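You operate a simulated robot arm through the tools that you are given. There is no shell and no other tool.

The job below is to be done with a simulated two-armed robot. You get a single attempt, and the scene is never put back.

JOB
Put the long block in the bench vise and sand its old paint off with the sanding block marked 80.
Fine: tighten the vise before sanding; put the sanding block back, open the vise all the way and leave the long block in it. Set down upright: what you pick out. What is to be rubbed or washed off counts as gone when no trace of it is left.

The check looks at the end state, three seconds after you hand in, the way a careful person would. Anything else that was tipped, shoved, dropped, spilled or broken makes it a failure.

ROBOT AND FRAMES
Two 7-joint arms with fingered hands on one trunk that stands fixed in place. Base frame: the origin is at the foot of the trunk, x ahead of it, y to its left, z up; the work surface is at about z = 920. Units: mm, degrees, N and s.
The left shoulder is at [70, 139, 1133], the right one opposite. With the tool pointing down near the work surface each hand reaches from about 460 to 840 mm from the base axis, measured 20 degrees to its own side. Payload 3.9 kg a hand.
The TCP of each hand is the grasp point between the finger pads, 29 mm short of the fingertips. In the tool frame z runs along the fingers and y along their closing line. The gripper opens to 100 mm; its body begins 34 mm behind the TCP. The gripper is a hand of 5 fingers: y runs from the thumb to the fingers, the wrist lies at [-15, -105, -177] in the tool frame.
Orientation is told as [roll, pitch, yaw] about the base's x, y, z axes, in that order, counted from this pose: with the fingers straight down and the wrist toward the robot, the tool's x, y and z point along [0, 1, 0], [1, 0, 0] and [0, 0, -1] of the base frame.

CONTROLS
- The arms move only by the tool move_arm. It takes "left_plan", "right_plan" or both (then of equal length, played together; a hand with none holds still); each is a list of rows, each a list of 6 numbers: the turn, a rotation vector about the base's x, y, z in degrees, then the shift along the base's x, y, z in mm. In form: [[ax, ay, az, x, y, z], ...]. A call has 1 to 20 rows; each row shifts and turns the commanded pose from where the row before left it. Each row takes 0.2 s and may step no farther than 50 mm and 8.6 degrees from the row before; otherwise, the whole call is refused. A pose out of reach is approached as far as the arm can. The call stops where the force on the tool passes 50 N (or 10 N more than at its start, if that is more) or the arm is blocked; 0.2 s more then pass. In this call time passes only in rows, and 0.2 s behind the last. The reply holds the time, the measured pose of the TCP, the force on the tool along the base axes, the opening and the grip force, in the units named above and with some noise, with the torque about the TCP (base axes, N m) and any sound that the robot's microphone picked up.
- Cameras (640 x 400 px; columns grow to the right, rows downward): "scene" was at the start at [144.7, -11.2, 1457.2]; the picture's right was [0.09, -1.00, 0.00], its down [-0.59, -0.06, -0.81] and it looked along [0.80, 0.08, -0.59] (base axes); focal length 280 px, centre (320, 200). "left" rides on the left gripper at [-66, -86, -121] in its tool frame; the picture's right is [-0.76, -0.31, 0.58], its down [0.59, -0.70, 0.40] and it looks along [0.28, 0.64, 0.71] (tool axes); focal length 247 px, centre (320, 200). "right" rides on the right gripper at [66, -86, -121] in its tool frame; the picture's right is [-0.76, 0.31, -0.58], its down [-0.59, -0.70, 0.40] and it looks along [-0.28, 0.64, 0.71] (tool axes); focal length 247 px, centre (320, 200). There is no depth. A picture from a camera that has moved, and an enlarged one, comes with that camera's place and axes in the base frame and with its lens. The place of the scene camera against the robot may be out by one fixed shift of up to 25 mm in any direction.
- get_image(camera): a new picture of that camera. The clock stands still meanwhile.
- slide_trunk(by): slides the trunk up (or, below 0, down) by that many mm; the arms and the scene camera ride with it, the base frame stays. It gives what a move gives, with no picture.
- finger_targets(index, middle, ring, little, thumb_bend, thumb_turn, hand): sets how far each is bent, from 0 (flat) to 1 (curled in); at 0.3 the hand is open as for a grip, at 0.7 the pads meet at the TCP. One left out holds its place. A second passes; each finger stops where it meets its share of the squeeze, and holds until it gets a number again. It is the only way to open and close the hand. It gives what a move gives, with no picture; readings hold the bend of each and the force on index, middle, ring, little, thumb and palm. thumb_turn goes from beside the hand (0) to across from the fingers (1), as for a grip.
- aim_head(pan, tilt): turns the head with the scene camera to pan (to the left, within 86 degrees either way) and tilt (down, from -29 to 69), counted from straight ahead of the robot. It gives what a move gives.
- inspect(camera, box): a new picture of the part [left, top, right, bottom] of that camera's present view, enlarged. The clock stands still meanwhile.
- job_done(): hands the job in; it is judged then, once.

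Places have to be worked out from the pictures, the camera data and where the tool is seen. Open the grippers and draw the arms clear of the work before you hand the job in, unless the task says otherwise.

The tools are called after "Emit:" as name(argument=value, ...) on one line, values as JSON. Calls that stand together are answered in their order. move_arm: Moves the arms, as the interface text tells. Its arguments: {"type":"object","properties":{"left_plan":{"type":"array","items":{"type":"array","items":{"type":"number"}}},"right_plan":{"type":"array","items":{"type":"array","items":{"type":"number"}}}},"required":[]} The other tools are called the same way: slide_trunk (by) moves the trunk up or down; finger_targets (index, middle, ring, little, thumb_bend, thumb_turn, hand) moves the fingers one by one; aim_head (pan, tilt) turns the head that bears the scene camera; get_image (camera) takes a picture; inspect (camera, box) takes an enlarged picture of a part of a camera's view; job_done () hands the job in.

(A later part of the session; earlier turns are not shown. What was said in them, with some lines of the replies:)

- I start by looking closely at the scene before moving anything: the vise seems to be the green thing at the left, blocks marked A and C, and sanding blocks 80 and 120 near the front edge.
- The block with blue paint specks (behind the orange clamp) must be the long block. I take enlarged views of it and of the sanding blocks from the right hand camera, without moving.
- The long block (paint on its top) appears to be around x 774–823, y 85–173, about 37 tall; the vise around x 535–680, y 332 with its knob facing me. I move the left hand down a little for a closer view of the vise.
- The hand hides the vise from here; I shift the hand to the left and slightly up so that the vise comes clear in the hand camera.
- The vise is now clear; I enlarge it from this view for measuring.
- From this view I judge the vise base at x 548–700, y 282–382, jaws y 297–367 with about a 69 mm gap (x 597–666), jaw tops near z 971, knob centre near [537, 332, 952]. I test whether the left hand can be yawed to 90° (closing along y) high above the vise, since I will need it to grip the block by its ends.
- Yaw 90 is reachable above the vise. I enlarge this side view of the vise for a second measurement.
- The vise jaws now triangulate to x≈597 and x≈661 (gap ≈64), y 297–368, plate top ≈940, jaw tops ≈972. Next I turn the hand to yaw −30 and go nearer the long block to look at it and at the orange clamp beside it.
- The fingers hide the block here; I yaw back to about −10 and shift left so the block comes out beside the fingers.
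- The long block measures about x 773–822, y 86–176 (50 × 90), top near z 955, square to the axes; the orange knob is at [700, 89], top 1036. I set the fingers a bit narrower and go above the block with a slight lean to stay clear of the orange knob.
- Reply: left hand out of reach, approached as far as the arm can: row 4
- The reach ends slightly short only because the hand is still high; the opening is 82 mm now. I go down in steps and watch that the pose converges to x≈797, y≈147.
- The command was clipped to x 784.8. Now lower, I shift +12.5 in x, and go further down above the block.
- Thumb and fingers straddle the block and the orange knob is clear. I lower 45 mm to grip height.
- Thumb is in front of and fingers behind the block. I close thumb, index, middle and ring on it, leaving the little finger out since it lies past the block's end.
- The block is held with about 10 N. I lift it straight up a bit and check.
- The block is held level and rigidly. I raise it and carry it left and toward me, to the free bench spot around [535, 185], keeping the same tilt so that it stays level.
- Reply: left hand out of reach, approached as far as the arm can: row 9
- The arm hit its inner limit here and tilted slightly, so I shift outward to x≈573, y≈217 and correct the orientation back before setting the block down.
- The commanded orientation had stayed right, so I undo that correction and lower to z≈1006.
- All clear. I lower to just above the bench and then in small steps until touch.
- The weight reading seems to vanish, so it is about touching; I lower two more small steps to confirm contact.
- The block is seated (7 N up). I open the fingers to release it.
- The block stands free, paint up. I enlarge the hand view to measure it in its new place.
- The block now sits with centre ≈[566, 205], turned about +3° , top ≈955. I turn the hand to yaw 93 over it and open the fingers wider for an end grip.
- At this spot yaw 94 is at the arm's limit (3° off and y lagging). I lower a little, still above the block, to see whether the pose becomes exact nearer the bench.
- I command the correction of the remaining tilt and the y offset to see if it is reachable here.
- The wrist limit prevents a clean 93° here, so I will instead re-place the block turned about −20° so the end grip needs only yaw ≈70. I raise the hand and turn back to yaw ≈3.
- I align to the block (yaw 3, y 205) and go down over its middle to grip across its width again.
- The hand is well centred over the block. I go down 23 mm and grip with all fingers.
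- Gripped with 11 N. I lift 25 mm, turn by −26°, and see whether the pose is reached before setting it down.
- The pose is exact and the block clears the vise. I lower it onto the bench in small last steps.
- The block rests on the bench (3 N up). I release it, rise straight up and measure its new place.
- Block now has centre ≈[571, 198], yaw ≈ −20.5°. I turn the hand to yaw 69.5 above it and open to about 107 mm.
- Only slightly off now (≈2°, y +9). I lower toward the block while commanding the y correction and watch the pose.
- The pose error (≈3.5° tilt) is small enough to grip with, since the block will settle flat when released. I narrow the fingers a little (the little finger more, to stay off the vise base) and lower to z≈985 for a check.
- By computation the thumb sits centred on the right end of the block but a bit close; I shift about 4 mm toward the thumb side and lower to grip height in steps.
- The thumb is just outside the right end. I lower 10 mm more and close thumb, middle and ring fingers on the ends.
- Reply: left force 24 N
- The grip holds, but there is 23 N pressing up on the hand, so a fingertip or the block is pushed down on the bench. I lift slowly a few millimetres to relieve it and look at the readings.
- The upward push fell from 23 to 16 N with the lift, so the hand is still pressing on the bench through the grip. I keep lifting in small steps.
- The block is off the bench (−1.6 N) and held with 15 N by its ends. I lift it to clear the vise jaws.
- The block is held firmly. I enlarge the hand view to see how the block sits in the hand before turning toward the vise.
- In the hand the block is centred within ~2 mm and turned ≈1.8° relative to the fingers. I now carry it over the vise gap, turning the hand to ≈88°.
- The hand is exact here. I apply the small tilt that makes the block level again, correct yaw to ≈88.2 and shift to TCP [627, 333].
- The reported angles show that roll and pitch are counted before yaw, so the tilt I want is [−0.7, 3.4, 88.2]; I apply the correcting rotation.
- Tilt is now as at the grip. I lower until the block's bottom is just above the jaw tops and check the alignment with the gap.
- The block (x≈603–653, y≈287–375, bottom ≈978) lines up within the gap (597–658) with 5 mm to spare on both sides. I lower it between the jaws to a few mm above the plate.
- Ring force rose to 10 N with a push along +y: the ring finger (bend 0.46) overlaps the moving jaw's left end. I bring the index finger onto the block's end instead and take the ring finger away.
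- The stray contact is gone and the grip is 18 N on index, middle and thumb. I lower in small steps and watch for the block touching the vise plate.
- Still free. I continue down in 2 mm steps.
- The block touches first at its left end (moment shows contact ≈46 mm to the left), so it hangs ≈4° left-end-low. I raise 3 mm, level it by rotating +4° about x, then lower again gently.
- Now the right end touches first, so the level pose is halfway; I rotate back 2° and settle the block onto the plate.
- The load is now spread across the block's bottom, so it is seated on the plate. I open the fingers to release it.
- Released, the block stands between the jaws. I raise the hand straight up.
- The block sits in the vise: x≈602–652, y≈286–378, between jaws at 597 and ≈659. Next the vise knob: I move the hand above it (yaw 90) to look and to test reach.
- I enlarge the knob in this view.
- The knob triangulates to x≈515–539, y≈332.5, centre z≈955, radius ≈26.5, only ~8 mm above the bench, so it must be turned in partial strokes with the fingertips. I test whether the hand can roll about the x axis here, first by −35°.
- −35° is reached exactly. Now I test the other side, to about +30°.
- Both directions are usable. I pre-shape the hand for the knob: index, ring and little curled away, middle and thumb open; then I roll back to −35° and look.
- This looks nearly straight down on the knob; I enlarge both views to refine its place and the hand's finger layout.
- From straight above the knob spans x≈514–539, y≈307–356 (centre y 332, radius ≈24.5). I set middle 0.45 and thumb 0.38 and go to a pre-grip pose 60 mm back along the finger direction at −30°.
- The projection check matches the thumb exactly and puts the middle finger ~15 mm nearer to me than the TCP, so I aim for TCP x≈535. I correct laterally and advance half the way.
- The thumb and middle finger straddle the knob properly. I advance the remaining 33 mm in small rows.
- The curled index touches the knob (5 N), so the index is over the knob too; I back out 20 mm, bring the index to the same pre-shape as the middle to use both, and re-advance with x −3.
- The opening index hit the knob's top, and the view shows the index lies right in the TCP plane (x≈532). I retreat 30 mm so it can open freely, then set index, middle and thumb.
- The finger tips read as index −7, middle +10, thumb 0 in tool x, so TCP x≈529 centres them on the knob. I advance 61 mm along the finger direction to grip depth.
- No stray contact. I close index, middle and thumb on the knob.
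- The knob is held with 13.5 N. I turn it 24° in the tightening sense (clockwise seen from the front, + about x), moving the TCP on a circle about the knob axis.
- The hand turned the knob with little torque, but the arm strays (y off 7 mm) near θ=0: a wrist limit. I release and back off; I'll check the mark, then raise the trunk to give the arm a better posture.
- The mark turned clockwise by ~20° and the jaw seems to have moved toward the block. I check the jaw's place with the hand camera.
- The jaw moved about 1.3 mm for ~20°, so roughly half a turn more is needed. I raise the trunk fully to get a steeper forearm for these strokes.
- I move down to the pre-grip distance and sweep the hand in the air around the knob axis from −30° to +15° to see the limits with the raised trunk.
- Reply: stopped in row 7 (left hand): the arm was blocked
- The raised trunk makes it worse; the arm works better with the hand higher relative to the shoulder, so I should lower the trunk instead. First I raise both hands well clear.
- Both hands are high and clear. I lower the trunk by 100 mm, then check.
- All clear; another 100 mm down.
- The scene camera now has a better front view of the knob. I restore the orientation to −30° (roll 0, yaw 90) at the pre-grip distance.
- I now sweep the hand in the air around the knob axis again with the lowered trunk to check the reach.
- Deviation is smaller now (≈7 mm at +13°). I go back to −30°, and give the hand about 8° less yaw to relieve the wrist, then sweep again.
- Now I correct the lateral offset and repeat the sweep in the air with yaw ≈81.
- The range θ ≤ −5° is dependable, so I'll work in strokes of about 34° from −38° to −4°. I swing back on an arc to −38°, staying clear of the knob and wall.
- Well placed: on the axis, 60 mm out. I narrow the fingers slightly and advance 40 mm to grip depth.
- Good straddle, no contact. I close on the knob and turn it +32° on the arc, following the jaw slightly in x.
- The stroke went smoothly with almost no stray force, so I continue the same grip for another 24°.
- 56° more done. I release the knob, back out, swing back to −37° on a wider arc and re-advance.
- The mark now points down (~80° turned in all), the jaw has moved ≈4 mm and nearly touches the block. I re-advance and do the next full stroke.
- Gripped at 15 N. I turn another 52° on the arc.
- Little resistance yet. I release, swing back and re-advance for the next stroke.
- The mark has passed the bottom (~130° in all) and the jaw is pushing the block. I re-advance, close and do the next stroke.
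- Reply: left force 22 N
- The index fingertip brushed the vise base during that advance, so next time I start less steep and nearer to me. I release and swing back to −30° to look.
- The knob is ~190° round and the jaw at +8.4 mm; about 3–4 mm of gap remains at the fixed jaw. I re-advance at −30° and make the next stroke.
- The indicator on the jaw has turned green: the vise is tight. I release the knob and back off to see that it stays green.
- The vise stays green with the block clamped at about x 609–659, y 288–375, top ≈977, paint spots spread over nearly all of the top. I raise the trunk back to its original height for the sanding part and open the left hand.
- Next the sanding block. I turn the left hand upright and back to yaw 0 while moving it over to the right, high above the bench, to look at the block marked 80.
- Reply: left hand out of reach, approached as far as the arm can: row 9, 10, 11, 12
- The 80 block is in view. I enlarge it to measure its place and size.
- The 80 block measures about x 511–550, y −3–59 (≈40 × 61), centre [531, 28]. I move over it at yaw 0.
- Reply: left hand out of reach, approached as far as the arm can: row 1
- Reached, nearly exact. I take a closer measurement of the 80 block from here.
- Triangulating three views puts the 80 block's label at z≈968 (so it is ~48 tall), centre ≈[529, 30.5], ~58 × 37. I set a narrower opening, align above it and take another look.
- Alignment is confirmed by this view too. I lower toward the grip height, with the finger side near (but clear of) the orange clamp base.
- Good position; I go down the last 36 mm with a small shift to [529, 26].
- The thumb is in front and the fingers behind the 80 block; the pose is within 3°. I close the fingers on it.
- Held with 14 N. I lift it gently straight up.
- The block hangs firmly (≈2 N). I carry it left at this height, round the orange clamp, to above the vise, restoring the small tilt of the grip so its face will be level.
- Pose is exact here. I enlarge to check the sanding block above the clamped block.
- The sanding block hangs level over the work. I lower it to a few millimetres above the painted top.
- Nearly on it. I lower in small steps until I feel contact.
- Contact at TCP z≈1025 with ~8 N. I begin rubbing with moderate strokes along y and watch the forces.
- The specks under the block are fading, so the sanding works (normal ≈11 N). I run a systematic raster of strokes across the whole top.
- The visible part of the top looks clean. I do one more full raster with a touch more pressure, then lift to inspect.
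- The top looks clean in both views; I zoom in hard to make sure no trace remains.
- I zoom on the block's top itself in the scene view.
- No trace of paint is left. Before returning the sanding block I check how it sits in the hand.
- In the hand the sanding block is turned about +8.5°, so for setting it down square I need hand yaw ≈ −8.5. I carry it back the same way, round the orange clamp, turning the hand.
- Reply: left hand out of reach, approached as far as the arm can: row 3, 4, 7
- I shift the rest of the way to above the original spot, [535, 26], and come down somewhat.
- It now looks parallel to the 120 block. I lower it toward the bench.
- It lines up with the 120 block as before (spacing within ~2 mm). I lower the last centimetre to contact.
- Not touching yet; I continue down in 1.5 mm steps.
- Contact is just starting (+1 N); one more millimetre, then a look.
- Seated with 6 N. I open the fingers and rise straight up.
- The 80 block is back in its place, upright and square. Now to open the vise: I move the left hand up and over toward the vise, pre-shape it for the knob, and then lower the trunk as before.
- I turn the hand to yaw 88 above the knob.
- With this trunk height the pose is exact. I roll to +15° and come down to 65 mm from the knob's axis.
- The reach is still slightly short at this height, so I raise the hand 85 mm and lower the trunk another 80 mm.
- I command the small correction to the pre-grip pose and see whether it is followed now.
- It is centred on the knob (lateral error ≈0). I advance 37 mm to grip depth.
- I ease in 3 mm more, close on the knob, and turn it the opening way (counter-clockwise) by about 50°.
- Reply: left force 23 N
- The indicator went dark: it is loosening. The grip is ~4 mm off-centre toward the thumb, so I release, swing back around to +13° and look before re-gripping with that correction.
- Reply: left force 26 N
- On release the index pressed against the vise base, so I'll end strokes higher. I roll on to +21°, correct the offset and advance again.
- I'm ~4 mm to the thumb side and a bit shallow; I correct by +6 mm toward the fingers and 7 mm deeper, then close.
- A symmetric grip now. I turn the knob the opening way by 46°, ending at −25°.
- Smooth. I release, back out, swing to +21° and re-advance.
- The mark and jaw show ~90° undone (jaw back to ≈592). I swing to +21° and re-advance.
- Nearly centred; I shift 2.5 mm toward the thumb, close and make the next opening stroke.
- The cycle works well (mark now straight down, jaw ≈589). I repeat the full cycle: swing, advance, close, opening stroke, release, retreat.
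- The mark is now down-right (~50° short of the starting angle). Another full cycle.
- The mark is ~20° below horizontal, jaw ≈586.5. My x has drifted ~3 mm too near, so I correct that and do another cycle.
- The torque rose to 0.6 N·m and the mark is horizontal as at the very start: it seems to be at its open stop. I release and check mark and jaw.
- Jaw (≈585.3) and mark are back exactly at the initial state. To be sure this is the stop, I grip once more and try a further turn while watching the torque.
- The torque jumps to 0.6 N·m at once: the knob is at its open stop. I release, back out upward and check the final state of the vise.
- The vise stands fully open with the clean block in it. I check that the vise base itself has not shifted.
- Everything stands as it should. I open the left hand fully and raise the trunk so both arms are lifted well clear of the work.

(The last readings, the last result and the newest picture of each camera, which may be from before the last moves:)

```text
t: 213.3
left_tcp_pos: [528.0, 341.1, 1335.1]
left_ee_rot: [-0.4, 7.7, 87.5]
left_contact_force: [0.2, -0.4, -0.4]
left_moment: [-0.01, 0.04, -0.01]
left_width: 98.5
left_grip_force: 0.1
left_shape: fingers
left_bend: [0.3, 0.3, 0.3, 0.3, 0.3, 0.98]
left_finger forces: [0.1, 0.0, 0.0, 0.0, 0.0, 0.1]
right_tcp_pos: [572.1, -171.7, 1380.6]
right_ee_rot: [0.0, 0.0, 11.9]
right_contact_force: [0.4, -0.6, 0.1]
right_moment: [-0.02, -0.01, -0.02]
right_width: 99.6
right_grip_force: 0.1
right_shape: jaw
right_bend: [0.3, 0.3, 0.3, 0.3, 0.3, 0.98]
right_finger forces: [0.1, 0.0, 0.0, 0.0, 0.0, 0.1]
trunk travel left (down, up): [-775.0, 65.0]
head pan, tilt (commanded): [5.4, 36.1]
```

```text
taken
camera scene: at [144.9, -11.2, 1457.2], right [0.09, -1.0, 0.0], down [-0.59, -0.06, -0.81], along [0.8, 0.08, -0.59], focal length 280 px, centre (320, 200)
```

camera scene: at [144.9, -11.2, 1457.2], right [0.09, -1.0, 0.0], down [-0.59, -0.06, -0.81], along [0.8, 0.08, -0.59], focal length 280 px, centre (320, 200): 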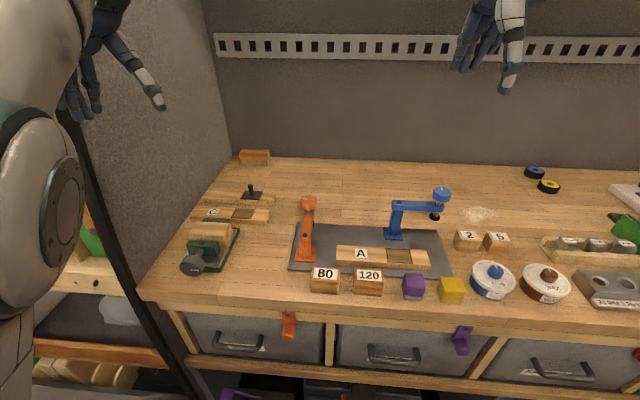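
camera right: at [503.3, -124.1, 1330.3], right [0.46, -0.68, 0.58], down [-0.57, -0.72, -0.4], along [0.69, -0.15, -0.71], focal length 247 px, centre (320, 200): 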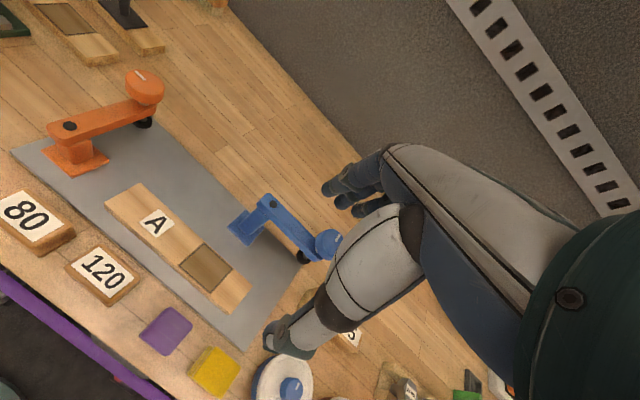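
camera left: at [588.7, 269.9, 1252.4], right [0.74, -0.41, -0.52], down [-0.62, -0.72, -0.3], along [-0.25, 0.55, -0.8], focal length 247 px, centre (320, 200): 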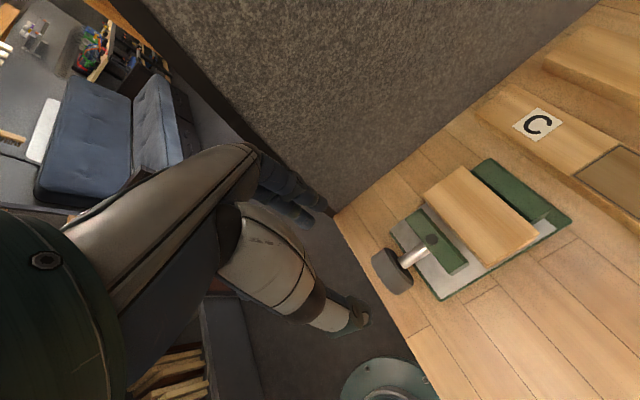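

The trunk is at its original height, so I compare the same enlarged views as at the start.

Emit:
inspect(camera="scene", box=[140, 140, 300, 290])

Emit:
inspect(camera="scene", box=[280, 180, 480, 310])

Emit:
inspect(camera="scene", box=[175, 210, 245, 280])

```text
2.67 times, centred on (220, 215) of scene
camera zoom: at [144.9, -11.2, 1457.2], right [0.09, -1.0, 0.0], down [-0.59, -0.06, -0.81], along [0.8, 0.08, -0.59], focal length 747 px, centre (587, 160)
```

zoom: 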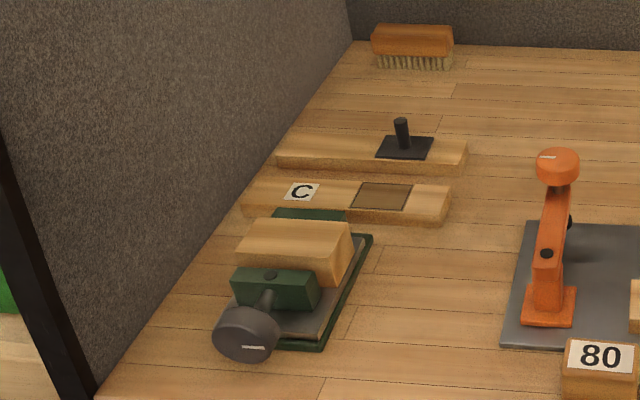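

```text
3.08 times, centred on (380, 245) of scene
camera zoom: at [144.9, -11.2, 1457.2], right [0.09, -1.0, 0.0], down [-0.59, -0.06, -0.81], along [0.8, 0.08, -0.59], focal length 862 px, centre (135, 62)
```

zoom: 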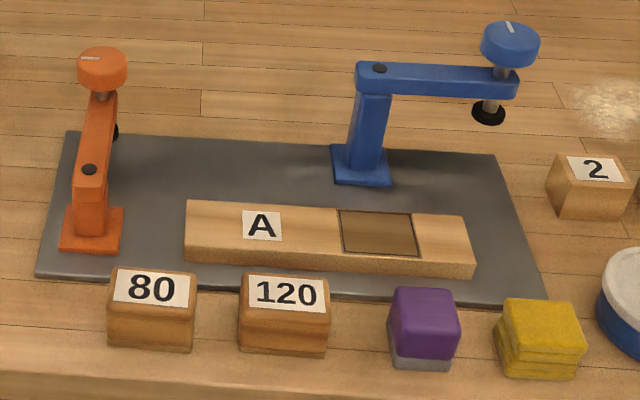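

```text
5.71 times, centred on (210, 245) of scene
camera zoom: at [144.9, -11.2, 1457.2], right [0.09, -1.0, 0.0], down [-0.59, -0.06, -0.81], along [0.8, 0.08, -0.59], focal length 1600 px, centre (949, -57)
```

zoom: 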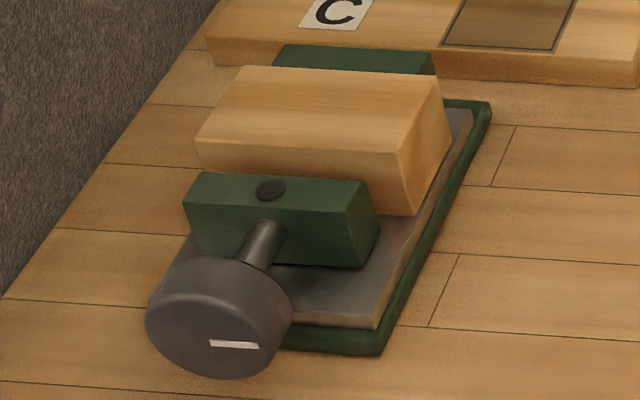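

All matches the start: vise unmoved and fully open, block clean inside, 80 block back. I draw the left arm back to its starting pose, clear of the bench.

Emit:
move_arm(left_plan=[[-1, 0, -7.6, -7, -1, -3], [-1, 0, -7.6, -7, -1, -3], [-1, 0, -7.6, -7, -1, -3], [0, 0, -7.6, -7, -1, -3], [0, 0, -7.6, -7, -1, -3], [0, 0, -7.6, -7, -1, -3], [0, 0, -7.6, -7, -1, -3], [0, 0, -7.6, -7, -1, -3], [0, 0, -7.6, -7, -1, -3], [0, 0, -7.6, -7, -1, -3]])

Emit:
get_image(camera="scene")

```text
t: 215.5
left_tcp_pos: [457.4, 330.1, 1303.8]
left_ee_rot: [-1.3, 10.6, 11.2]
left_contact_force: [0.2, -0.4, -0.1]
left_moment: [0.03, 0.03, 0.02]
left_width: 98.3
left_grip_force: 0.1
left_shape: fingers
left_bend: [0.3, 0.3, 0.3, 0.3, 0.3, 0.98]
left_finger forces: [0.0, 0.1, 0.0, 0.1, 0.1, 0.0]
right_tcp_pos: [573.0, -169.7, 1383.3]
right_ee_rot: [0.0, 0.0, 11.8]
right_contact_force: [0.5, 0.6, 0.4]
right_moment: [0.02, 0.01, 0.01]
right_width: 99.8
right_grip_force: 0.1
right_shape: jaw
right_bend: [0.3, 0.3, 0.3, 0.3, 0.3, 0.98]
right_finger forces: [0.0, 0.1, 0.0, 0.0, 0.0, 0.1]
trunk travel left (down, up): [-775.0, 65.0]
head pan, tilt (commanded): [5.4, 36.1]
```

```text
taken
camera scene: at [144.6, -11.1, 1457.3], right [0.09, -1.0, 0.0], down [-0.59, -0.06, -0.81], along [0.8, 0.08, -0.59], focal length 280 px, centre (320, 200)
```

scene: 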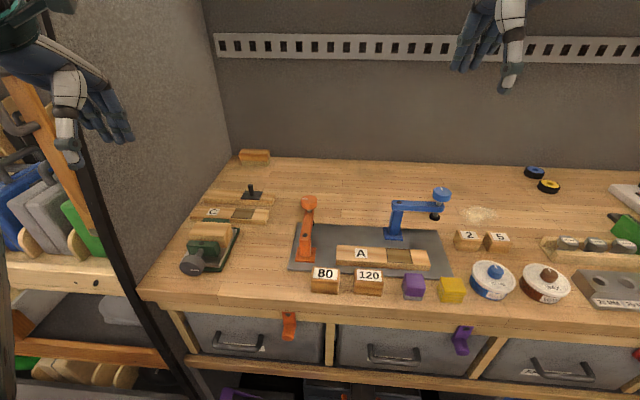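

Both hands are open and clear, and the bench is as it was. The vise is fully open with the clean long block in it, and the 80 block is back in its place. I hand the job in.

Emit:
job_done()

```text
The job is handed in.
```

The long block is sanded clean and stands in the open vise, and the job is handed in. I don't have the check's result.

- **Vise:** I tightened it until the light on its jaw turned green before sanding. Afterwards I turned it back until the knob hit its stop. The jaw and the knob mark are where they were at the start.
- **Paint:** close-up pictures of the block's top show no trace of paint left.
- **Sanding block 80:** it is back beside the 120 block, upright and square, within about 2 mm of its old place.
- **Rest of the bench:** nothing else looks moved in the before and after pictures. The left hand's index finger pressed the vise base twice while turning the knob (up to about 41 N), but the vise did not shift.
- **Arms:** both hands are open and clear of the work, and the trunk is back at its starting height.
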